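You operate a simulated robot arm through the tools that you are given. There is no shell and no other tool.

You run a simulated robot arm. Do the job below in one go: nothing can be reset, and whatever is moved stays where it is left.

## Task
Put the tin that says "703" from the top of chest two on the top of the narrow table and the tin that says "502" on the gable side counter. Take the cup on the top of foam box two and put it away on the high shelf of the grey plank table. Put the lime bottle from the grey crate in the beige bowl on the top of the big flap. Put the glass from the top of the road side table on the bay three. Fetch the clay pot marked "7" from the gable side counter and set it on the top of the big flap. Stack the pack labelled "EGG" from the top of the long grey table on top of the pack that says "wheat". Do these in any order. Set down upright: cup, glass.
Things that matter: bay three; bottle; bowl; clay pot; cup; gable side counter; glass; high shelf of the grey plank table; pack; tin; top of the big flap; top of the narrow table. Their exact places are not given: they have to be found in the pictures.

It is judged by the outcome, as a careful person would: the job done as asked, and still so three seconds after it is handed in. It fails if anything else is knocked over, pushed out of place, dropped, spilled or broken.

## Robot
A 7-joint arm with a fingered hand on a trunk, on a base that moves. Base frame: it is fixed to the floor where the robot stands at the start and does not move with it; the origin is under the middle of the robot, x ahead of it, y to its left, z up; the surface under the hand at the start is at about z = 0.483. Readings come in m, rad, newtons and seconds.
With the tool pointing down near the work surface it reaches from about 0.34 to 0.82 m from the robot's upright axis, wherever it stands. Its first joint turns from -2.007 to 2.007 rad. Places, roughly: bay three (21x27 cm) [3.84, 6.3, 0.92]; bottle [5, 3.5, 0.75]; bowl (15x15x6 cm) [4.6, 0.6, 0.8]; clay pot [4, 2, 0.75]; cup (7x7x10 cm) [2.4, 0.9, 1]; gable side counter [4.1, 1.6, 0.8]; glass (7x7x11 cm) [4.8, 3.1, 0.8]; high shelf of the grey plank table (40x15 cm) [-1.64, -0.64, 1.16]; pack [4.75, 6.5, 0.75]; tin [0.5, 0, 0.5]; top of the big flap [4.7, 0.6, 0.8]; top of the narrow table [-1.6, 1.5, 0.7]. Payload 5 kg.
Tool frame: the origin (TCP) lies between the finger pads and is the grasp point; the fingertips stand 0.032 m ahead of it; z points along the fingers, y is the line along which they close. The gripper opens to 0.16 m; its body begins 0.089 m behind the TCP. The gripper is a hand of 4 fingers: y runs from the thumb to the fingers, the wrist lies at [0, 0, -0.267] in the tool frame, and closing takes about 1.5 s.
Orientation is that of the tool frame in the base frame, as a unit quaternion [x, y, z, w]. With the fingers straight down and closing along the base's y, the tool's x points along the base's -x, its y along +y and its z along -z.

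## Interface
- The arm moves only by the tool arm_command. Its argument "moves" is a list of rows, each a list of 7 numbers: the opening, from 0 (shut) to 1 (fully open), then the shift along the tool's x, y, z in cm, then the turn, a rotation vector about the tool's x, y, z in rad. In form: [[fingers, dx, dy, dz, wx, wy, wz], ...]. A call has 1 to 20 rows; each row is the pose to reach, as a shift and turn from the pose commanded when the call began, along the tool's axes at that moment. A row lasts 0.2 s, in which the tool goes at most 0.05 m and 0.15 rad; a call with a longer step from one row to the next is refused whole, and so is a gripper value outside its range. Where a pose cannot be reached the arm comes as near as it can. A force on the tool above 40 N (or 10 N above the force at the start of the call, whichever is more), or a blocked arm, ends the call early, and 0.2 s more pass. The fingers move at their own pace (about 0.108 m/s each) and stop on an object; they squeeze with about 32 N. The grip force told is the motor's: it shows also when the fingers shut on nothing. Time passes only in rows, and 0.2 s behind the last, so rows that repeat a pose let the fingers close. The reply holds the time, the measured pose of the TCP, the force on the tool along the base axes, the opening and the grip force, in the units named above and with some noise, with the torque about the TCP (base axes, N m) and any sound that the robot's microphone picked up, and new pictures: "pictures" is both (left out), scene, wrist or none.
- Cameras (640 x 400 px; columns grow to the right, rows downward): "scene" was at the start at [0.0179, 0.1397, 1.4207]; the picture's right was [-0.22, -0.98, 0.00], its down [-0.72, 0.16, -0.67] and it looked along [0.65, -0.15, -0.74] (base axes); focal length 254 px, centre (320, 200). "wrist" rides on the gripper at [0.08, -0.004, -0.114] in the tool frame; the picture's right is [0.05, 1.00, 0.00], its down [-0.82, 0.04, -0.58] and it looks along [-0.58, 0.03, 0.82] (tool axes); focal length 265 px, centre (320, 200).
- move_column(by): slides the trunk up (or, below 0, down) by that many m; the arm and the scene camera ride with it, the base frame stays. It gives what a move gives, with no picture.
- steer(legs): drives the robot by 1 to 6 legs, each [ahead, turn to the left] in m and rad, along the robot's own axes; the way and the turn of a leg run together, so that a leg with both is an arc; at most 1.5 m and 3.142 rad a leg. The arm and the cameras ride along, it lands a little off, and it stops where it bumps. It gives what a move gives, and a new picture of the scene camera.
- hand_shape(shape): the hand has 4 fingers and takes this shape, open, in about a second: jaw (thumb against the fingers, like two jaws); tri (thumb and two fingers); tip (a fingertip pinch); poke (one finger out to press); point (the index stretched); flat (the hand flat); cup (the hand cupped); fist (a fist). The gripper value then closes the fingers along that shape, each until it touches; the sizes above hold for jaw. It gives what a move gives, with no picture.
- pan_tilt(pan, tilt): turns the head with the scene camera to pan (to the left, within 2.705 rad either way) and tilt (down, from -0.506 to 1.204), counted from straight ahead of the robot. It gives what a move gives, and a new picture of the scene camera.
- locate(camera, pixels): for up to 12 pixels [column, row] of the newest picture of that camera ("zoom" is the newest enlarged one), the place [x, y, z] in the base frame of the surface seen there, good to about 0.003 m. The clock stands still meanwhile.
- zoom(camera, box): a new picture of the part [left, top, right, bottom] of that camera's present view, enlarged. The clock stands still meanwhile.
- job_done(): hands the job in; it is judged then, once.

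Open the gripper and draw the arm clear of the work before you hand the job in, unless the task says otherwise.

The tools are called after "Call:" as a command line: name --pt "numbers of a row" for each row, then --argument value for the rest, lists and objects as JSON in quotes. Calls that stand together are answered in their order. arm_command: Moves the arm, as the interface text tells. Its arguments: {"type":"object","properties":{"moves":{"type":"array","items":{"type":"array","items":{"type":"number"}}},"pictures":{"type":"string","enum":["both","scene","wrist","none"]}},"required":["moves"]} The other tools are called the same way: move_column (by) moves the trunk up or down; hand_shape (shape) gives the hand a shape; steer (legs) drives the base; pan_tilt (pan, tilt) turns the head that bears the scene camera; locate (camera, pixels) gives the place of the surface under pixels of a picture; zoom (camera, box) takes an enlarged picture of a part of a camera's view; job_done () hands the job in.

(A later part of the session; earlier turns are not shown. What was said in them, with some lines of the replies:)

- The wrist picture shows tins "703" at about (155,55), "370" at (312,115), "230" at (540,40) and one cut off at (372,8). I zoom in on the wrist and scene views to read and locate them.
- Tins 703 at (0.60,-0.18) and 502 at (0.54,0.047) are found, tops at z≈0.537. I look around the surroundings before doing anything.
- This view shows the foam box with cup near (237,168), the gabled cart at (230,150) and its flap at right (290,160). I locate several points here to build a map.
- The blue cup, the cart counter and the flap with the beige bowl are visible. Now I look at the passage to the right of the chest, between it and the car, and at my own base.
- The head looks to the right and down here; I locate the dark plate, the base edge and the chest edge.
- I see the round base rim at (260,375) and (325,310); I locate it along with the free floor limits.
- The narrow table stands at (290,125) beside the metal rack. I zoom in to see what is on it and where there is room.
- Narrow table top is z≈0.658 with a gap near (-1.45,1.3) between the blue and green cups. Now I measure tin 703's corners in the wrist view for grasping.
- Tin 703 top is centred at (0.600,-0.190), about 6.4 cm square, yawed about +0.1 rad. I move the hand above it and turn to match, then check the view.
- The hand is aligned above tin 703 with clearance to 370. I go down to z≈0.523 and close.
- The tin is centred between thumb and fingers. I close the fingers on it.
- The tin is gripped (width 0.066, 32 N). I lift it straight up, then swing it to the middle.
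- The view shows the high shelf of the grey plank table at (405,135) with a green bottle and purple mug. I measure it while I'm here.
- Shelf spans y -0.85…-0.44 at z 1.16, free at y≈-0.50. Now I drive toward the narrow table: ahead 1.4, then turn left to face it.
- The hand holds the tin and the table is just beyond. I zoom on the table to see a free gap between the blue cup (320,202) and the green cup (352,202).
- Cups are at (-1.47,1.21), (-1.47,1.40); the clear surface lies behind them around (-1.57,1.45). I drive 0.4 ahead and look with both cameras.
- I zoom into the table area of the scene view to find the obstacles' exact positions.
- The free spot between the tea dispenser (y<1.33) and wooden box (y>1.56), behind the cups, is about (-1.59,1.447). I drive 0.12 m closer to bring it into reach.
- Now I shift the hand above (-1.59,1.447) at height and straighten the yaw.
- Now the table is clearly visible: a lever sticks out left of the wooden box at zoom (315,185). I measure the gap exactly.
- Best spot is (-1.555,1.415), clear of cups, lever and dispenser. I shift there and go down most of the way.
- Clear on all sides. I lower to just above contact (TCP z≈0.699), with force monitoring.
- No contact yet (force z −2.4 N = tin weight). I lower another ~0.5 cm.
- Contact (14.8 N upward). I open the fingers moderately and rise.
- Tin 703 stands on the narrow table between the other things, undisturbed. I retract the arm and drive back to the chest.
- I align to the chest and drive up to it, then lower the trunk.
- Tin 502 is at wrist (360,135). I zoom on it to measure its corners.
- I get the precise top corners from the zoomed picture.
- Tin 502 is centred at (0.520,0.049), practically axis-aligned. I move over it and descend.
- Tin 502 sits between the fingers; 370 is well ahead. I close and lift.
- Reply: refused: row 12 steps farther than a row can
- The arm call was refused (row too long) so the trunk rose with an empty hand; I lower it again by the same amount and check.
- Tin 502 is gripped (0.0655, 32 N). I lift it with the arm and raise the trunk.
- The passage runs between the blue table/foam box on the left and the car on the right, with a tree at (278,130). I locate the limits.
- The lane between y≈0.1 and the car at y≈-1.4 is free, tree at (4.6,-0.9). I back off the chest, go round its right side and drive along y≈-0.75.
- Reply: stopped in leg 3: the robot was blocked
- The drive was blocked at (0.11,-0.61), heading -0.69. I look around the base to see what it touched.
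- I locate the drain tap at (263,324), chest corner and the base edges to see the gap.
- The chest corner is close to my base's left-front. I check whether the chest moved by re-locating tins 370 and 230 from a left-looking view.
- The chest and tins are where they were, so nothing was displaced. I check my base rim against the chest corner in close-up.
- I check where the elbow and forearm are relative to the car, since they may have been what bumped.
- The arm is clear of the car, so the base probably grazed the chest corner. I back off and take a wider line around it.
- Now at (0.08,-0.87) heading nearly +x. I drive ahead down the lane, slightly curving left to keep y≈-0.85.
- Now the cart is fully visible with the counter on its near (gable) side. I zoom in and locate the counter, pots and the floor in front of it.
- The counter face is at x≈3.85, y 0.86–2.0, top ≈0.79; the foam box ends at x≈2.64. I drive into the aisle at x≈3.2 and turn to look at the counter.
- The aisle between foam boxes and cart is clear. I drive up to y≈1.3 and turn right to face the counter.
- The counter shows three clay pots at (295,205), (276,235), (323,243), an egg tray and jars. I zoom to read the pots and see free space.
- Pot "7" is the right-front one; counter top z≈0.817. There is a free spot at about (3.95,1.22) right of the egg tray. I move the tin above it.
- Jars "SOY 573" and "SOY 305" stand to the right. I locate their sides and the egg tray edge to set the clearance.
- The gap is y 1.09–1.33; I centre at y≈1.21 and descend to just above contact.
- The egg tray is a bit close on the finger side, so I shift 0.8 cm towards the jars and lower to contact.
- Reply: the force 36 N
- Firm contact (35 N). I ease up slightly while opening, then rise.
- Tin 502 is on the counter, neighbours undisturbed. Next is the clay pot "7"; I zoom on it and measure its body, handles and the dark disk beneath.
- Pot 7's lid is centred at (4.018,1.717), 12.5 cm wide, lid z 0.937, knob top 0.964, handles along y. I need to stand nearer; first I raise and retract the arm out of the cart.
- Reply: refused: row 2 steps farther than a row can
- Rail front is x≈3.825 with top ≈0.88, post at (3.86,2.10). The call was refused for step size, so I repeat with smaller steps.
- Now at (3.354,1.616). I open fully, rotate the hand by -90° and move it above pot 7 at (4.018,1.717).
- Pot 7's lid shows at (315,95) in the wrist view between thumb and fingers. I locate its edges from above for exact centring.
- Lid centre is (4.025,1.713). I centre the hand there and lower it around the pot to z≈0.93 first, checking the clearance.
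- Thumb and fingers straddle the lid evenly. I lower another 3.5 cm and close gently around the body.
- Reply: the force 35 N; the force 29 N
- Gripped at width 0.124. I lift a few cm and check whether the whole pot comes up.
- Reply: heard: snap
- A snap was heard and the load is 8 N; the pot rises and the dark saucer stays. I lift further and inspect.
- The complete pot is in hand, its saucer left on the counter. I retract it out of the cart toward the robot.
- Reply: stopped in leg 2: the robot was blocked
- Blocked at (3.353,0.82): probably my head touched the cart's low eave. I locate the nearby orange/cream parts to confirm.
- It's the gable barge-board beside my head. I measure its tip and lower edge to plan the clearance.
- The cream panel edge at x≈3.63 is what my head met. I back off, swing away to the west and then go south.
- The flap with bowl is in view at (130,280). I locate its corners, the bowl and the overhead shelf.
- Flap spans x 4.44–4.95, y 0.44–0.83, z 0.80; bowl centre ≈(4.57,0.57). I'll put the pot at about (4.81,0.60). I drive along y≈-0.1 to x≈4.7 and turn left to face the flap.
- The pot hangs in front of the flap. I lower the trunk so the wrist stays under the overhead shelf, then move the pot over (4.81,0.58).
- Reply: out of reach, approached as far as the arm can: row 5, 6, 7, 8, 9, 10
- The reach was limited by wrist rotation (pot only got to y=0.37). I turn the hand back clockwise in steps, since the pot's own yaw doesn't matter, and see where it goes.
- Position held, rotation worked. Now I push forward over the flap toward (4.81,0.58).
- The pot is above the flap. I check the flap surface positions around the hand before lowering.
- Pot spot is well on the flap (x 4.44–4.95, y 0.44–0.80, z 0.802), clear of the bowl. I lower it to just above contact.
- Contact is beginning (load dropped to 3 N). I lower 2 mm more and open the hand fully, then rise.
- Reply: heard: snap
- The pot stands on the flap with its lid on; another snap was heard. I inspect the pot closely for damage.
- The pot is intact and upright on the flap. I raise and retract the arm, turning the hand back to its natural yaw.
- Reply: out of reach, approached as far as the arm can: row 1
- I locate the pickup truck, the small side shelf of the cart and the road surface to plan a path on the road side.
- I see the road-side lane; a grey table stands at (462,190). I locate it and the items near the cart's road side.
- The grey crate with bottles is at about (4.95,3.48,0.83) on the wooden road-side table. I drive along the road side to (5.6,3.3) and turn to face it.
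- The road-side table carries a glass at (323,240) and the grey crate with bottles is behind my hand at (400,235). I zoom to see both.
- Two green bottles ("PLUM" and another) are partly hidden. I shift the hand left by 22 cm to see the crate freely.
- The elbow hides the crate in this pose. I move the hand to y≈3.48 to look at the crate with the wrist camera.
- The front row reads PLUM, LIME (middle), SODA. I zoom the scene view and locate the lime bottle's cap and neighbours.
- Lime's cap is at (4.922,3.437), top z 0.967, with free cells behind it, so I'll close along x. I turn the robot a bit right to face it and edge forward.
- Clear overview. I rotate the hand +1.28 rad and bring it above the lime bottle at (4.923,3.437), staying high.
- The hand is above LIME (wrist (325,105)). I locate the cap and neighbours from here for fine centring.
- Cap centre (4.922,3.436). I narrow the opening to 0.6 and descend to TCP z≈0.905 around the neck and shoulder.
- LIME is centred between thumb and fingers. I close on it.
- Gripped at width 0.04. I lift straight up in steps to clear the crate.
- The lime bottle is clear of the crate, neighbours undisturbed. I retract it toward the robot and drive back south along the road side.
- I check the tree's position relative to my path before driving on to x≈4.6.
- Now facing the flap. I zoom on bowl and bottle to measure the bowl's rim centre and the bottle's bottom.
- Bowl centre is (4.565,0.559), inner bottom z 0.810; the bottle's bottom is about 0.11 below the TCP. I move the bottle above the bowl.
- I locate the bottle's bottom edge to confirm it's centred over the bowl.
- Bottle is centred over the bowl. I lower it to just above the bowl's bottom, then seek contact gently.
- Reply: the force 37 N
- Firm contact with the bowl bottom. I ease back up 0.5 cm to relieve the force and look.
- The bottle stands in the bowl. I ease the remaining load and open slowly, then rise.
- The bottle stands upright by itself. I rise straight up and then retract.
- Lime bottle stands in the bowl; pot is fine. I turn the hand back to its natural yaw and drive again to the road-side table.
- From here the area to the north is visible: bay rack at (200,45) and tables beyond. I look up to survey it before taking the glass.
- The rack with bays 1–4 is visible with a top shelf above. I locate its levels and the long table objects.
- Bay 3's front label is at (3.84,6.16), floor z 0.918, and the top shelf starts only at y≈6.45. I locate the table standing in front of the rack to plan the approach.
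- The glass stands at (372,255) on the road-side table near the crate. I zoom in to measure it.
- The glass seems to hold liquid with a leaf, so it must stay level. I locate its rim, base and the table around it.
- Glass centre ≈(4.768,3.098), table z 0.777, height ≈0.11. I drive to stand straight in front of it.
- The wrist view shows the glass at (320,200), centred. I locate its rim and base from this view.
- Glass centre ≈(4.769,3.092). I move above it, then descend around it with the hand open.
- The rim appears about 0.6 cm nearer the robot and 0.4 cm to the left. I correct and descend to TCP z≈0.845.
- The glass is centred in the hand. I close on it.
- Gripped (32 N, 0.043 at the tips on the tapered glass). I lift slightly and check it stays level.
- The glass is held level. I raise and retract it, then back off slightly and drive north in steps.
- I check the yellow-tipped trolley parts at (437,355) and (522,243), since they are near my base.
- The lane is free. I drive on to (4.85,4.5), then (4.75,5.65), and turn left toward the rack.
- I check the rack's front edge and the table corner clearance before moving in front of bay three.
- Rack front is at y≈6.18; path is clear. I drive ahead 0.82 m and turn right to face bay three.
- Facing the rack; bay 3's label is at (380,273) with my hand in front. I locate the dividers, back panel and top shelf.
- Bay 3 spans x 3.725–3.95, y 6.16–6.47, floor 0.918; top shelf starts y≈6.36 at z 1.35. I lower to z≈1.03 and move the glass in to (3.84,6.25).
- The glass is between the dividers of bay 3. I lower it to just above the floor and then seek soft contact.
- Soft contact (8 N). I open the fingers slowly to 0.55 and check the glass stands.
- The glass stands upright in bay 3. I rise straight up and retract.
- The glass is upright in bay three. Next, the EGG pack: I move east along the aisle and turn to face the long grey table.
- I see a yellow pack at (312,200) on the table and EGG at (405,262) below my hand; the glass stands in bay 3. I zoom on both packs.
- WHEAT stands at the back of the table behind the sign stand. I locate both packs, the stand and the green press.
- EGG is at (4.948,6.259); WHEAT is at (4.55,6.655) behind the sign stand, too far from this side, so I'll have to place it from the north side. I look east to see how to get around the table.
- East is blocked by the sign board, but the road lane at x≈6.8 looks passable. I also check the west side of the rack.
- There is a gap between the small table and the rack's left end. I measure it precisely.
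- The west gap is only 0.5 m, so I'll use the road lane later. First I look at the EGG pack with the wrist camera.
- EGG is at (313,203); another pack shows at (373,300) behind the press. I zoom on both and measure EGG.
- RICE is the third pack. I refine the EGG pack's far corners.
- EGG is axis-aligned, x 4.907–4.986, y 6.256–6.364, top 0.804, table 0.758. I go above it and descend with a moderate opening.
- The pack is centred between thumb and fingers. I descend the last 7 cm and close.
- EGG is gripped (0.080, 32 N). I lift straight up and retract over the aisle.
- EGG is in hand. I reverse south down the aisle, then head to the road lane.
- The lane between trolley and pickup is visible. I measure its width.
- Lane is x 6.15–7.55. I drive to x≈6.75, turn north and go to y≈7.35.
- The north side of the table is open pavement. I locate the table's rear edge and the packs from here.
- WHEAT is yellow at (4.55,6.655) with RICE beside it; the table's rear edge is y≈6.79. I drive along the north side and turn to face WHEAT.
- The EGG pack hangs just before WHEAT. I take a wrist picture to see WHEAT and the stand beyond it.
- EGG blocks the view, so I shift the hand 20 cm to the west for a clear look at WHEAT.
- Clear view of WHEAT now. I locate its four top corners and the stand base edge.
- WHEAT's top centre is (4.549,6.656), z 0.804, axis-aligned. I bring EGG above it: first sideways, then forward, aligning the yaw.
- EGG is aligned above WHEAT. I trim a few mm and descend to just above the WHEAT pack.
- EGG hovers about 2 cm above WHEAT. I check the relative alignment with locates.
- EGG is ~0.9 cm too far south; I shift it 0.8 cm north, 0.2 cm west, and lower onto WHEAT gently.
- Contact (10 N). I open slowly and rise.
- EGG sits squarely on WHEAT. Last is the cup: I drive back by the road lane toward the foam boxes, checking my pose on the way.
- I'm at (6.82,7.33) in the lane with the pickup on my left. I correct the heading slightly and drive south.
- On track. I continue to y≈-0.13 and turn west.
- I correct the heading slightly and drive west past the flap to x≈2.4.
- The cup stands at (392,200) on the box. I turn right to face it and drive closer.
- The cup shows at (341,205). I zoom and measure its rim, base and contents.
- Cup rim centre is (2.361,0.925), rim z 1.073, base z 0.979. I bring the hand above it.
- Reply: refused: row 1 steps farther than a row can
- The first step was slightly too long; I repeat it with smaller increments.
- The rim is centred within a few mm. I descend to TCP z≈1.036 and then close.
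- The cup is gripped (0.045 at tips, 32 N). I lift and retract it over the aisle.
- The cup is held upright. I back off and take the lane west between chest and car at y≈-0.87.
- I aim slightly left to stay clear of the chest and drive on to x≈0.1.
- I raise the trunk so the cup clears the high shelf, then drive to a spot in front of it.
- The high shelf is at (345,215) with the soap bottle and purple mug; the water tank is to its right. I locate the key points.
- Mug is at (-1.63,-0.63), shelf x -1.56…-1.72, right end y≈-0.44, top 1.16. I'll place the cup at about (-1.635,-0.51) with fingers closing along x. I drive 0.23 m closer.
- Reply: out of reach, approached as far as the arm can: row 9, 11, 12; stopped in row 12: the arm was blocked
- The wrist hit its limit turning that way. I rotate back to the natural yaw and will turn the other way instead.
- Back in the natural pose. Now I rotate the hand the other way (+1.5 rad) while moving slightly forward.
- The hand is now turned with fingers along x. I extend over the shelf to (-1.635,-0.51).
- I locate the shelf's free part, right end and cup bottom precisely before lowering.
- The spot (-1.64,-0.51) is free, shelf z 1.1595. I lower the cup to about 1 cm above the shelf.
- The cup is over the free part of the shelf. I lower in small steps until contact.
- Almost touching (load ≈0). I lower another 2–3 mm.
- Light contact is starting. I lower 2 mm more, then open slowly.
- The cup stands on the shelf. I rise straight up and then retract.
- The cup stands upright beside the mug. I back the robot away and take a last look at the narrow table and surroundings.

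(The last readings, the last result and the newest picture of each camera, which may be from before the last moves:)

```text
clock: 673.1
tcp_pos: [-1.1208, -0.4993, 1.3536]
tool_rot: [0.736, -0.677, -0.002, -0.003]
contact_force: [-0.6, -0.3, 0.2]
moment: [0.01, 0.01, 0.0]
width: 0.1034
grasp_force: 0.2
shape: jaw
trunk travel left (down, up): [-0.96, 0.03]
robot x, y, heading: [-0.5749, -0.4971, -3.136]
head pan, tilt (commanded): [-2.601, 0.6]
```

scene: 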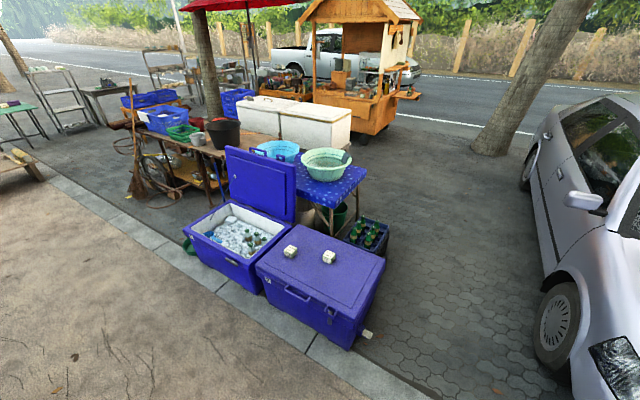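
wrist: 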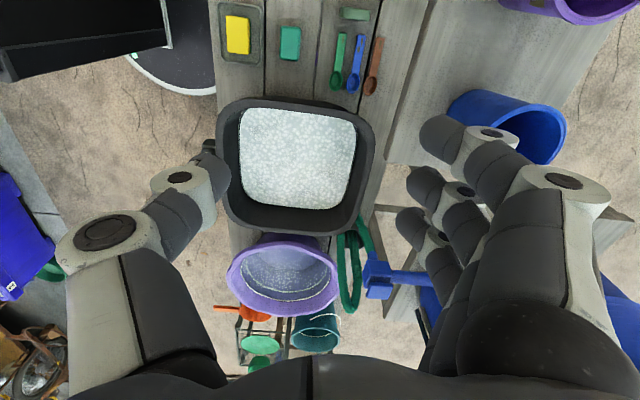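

Everything looks in order. I double-check that chest two and its remaining tins are where they were at the start.

Call:
zoom --camera "scene" --box '[180, 190, 400, 350]'

Call:
locate --camera "scene" --pixels '[[290, 249], [329, 254], [293, 222], [383, 258], [355, 318], [260, 265], [365, 334], [370, 235]]'

```text
2.50 times, centred on (290, 270) of scene
```

zoom: 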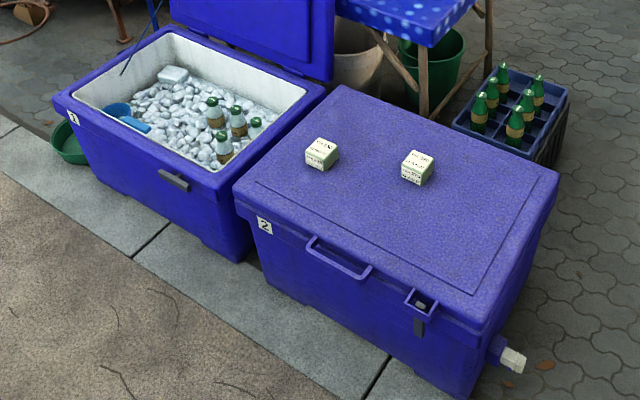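

```text
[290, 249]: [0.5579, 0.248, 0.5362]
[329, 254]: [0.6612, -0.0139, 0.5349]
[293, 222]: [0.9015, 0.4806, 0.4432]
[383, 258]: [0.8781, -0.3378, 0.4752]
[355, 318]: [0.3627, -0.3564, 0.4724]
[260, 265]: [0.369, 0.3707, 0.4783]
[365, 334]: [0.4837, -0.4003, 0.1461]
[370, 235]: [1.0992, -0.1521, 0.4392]
```

I have done all the parts of the job:

- **Tins:** 703 is on the narrow table and 502 is on the gable side counter.
- **Clay pot "7":** it is on the big flap. Its saucer stayed on the counter. I heard a snap when lifting it and another when releasing it, but it looks whole.
- **Lime bottle:** it stands in the beige bowl.
- **Glass:** it is upright in bay three.
- **Packs:** EGG is on top of WHEAT.
- **Cup:** it is upright on the high shelf.

My base bumped something by chest two and, I think, my head touched the cart's side panel. The chest, checked afterwards, had not moved, and the cart looked undisturbed. The hand is open and clear, so I hand the job in.

Call:
job_done

```text
The job is handed in.
```

I did every part of the job and handed it in. The judge's result has not come back to me.

| Item | Where it is now |
|---|---|
| Tin "703" | On the narrow table, standing between the other things there |
| Tin "502" | On the gable side counter, between the egg tray and the jars |
| Cup | Upright on the high shelf of the grey plank table, beside the purple mug |
| Lime bottle | Standing upright in the beige bowl on the big flap |
| Glass | Upright in bay three, not checked for spills |
| Clay pot "7" | On the big flap beside the bowl |
| "EGG" pack | Squarely on top of the "wheat" pack |

Some things did not go cleanly:

- **Saucer:** the clay pot's dark saucer stayed behind on the counter when I lifted the pot.
- **Snap sounds:** I heard one snap while lifting the pot and another while releasing it. Close-up pictures showed the pot whole with its lid on, but I don't know what caused the sounds.
- **Bumps:** the robot was blocked twice while driving. The first time was probably against the corner of chest two; the chest and its other tins had not moved when I measured them again at the end. The second was probably my head against the cart's side panel. The cart looked undisturbed in later pictures, but I did not measure it.
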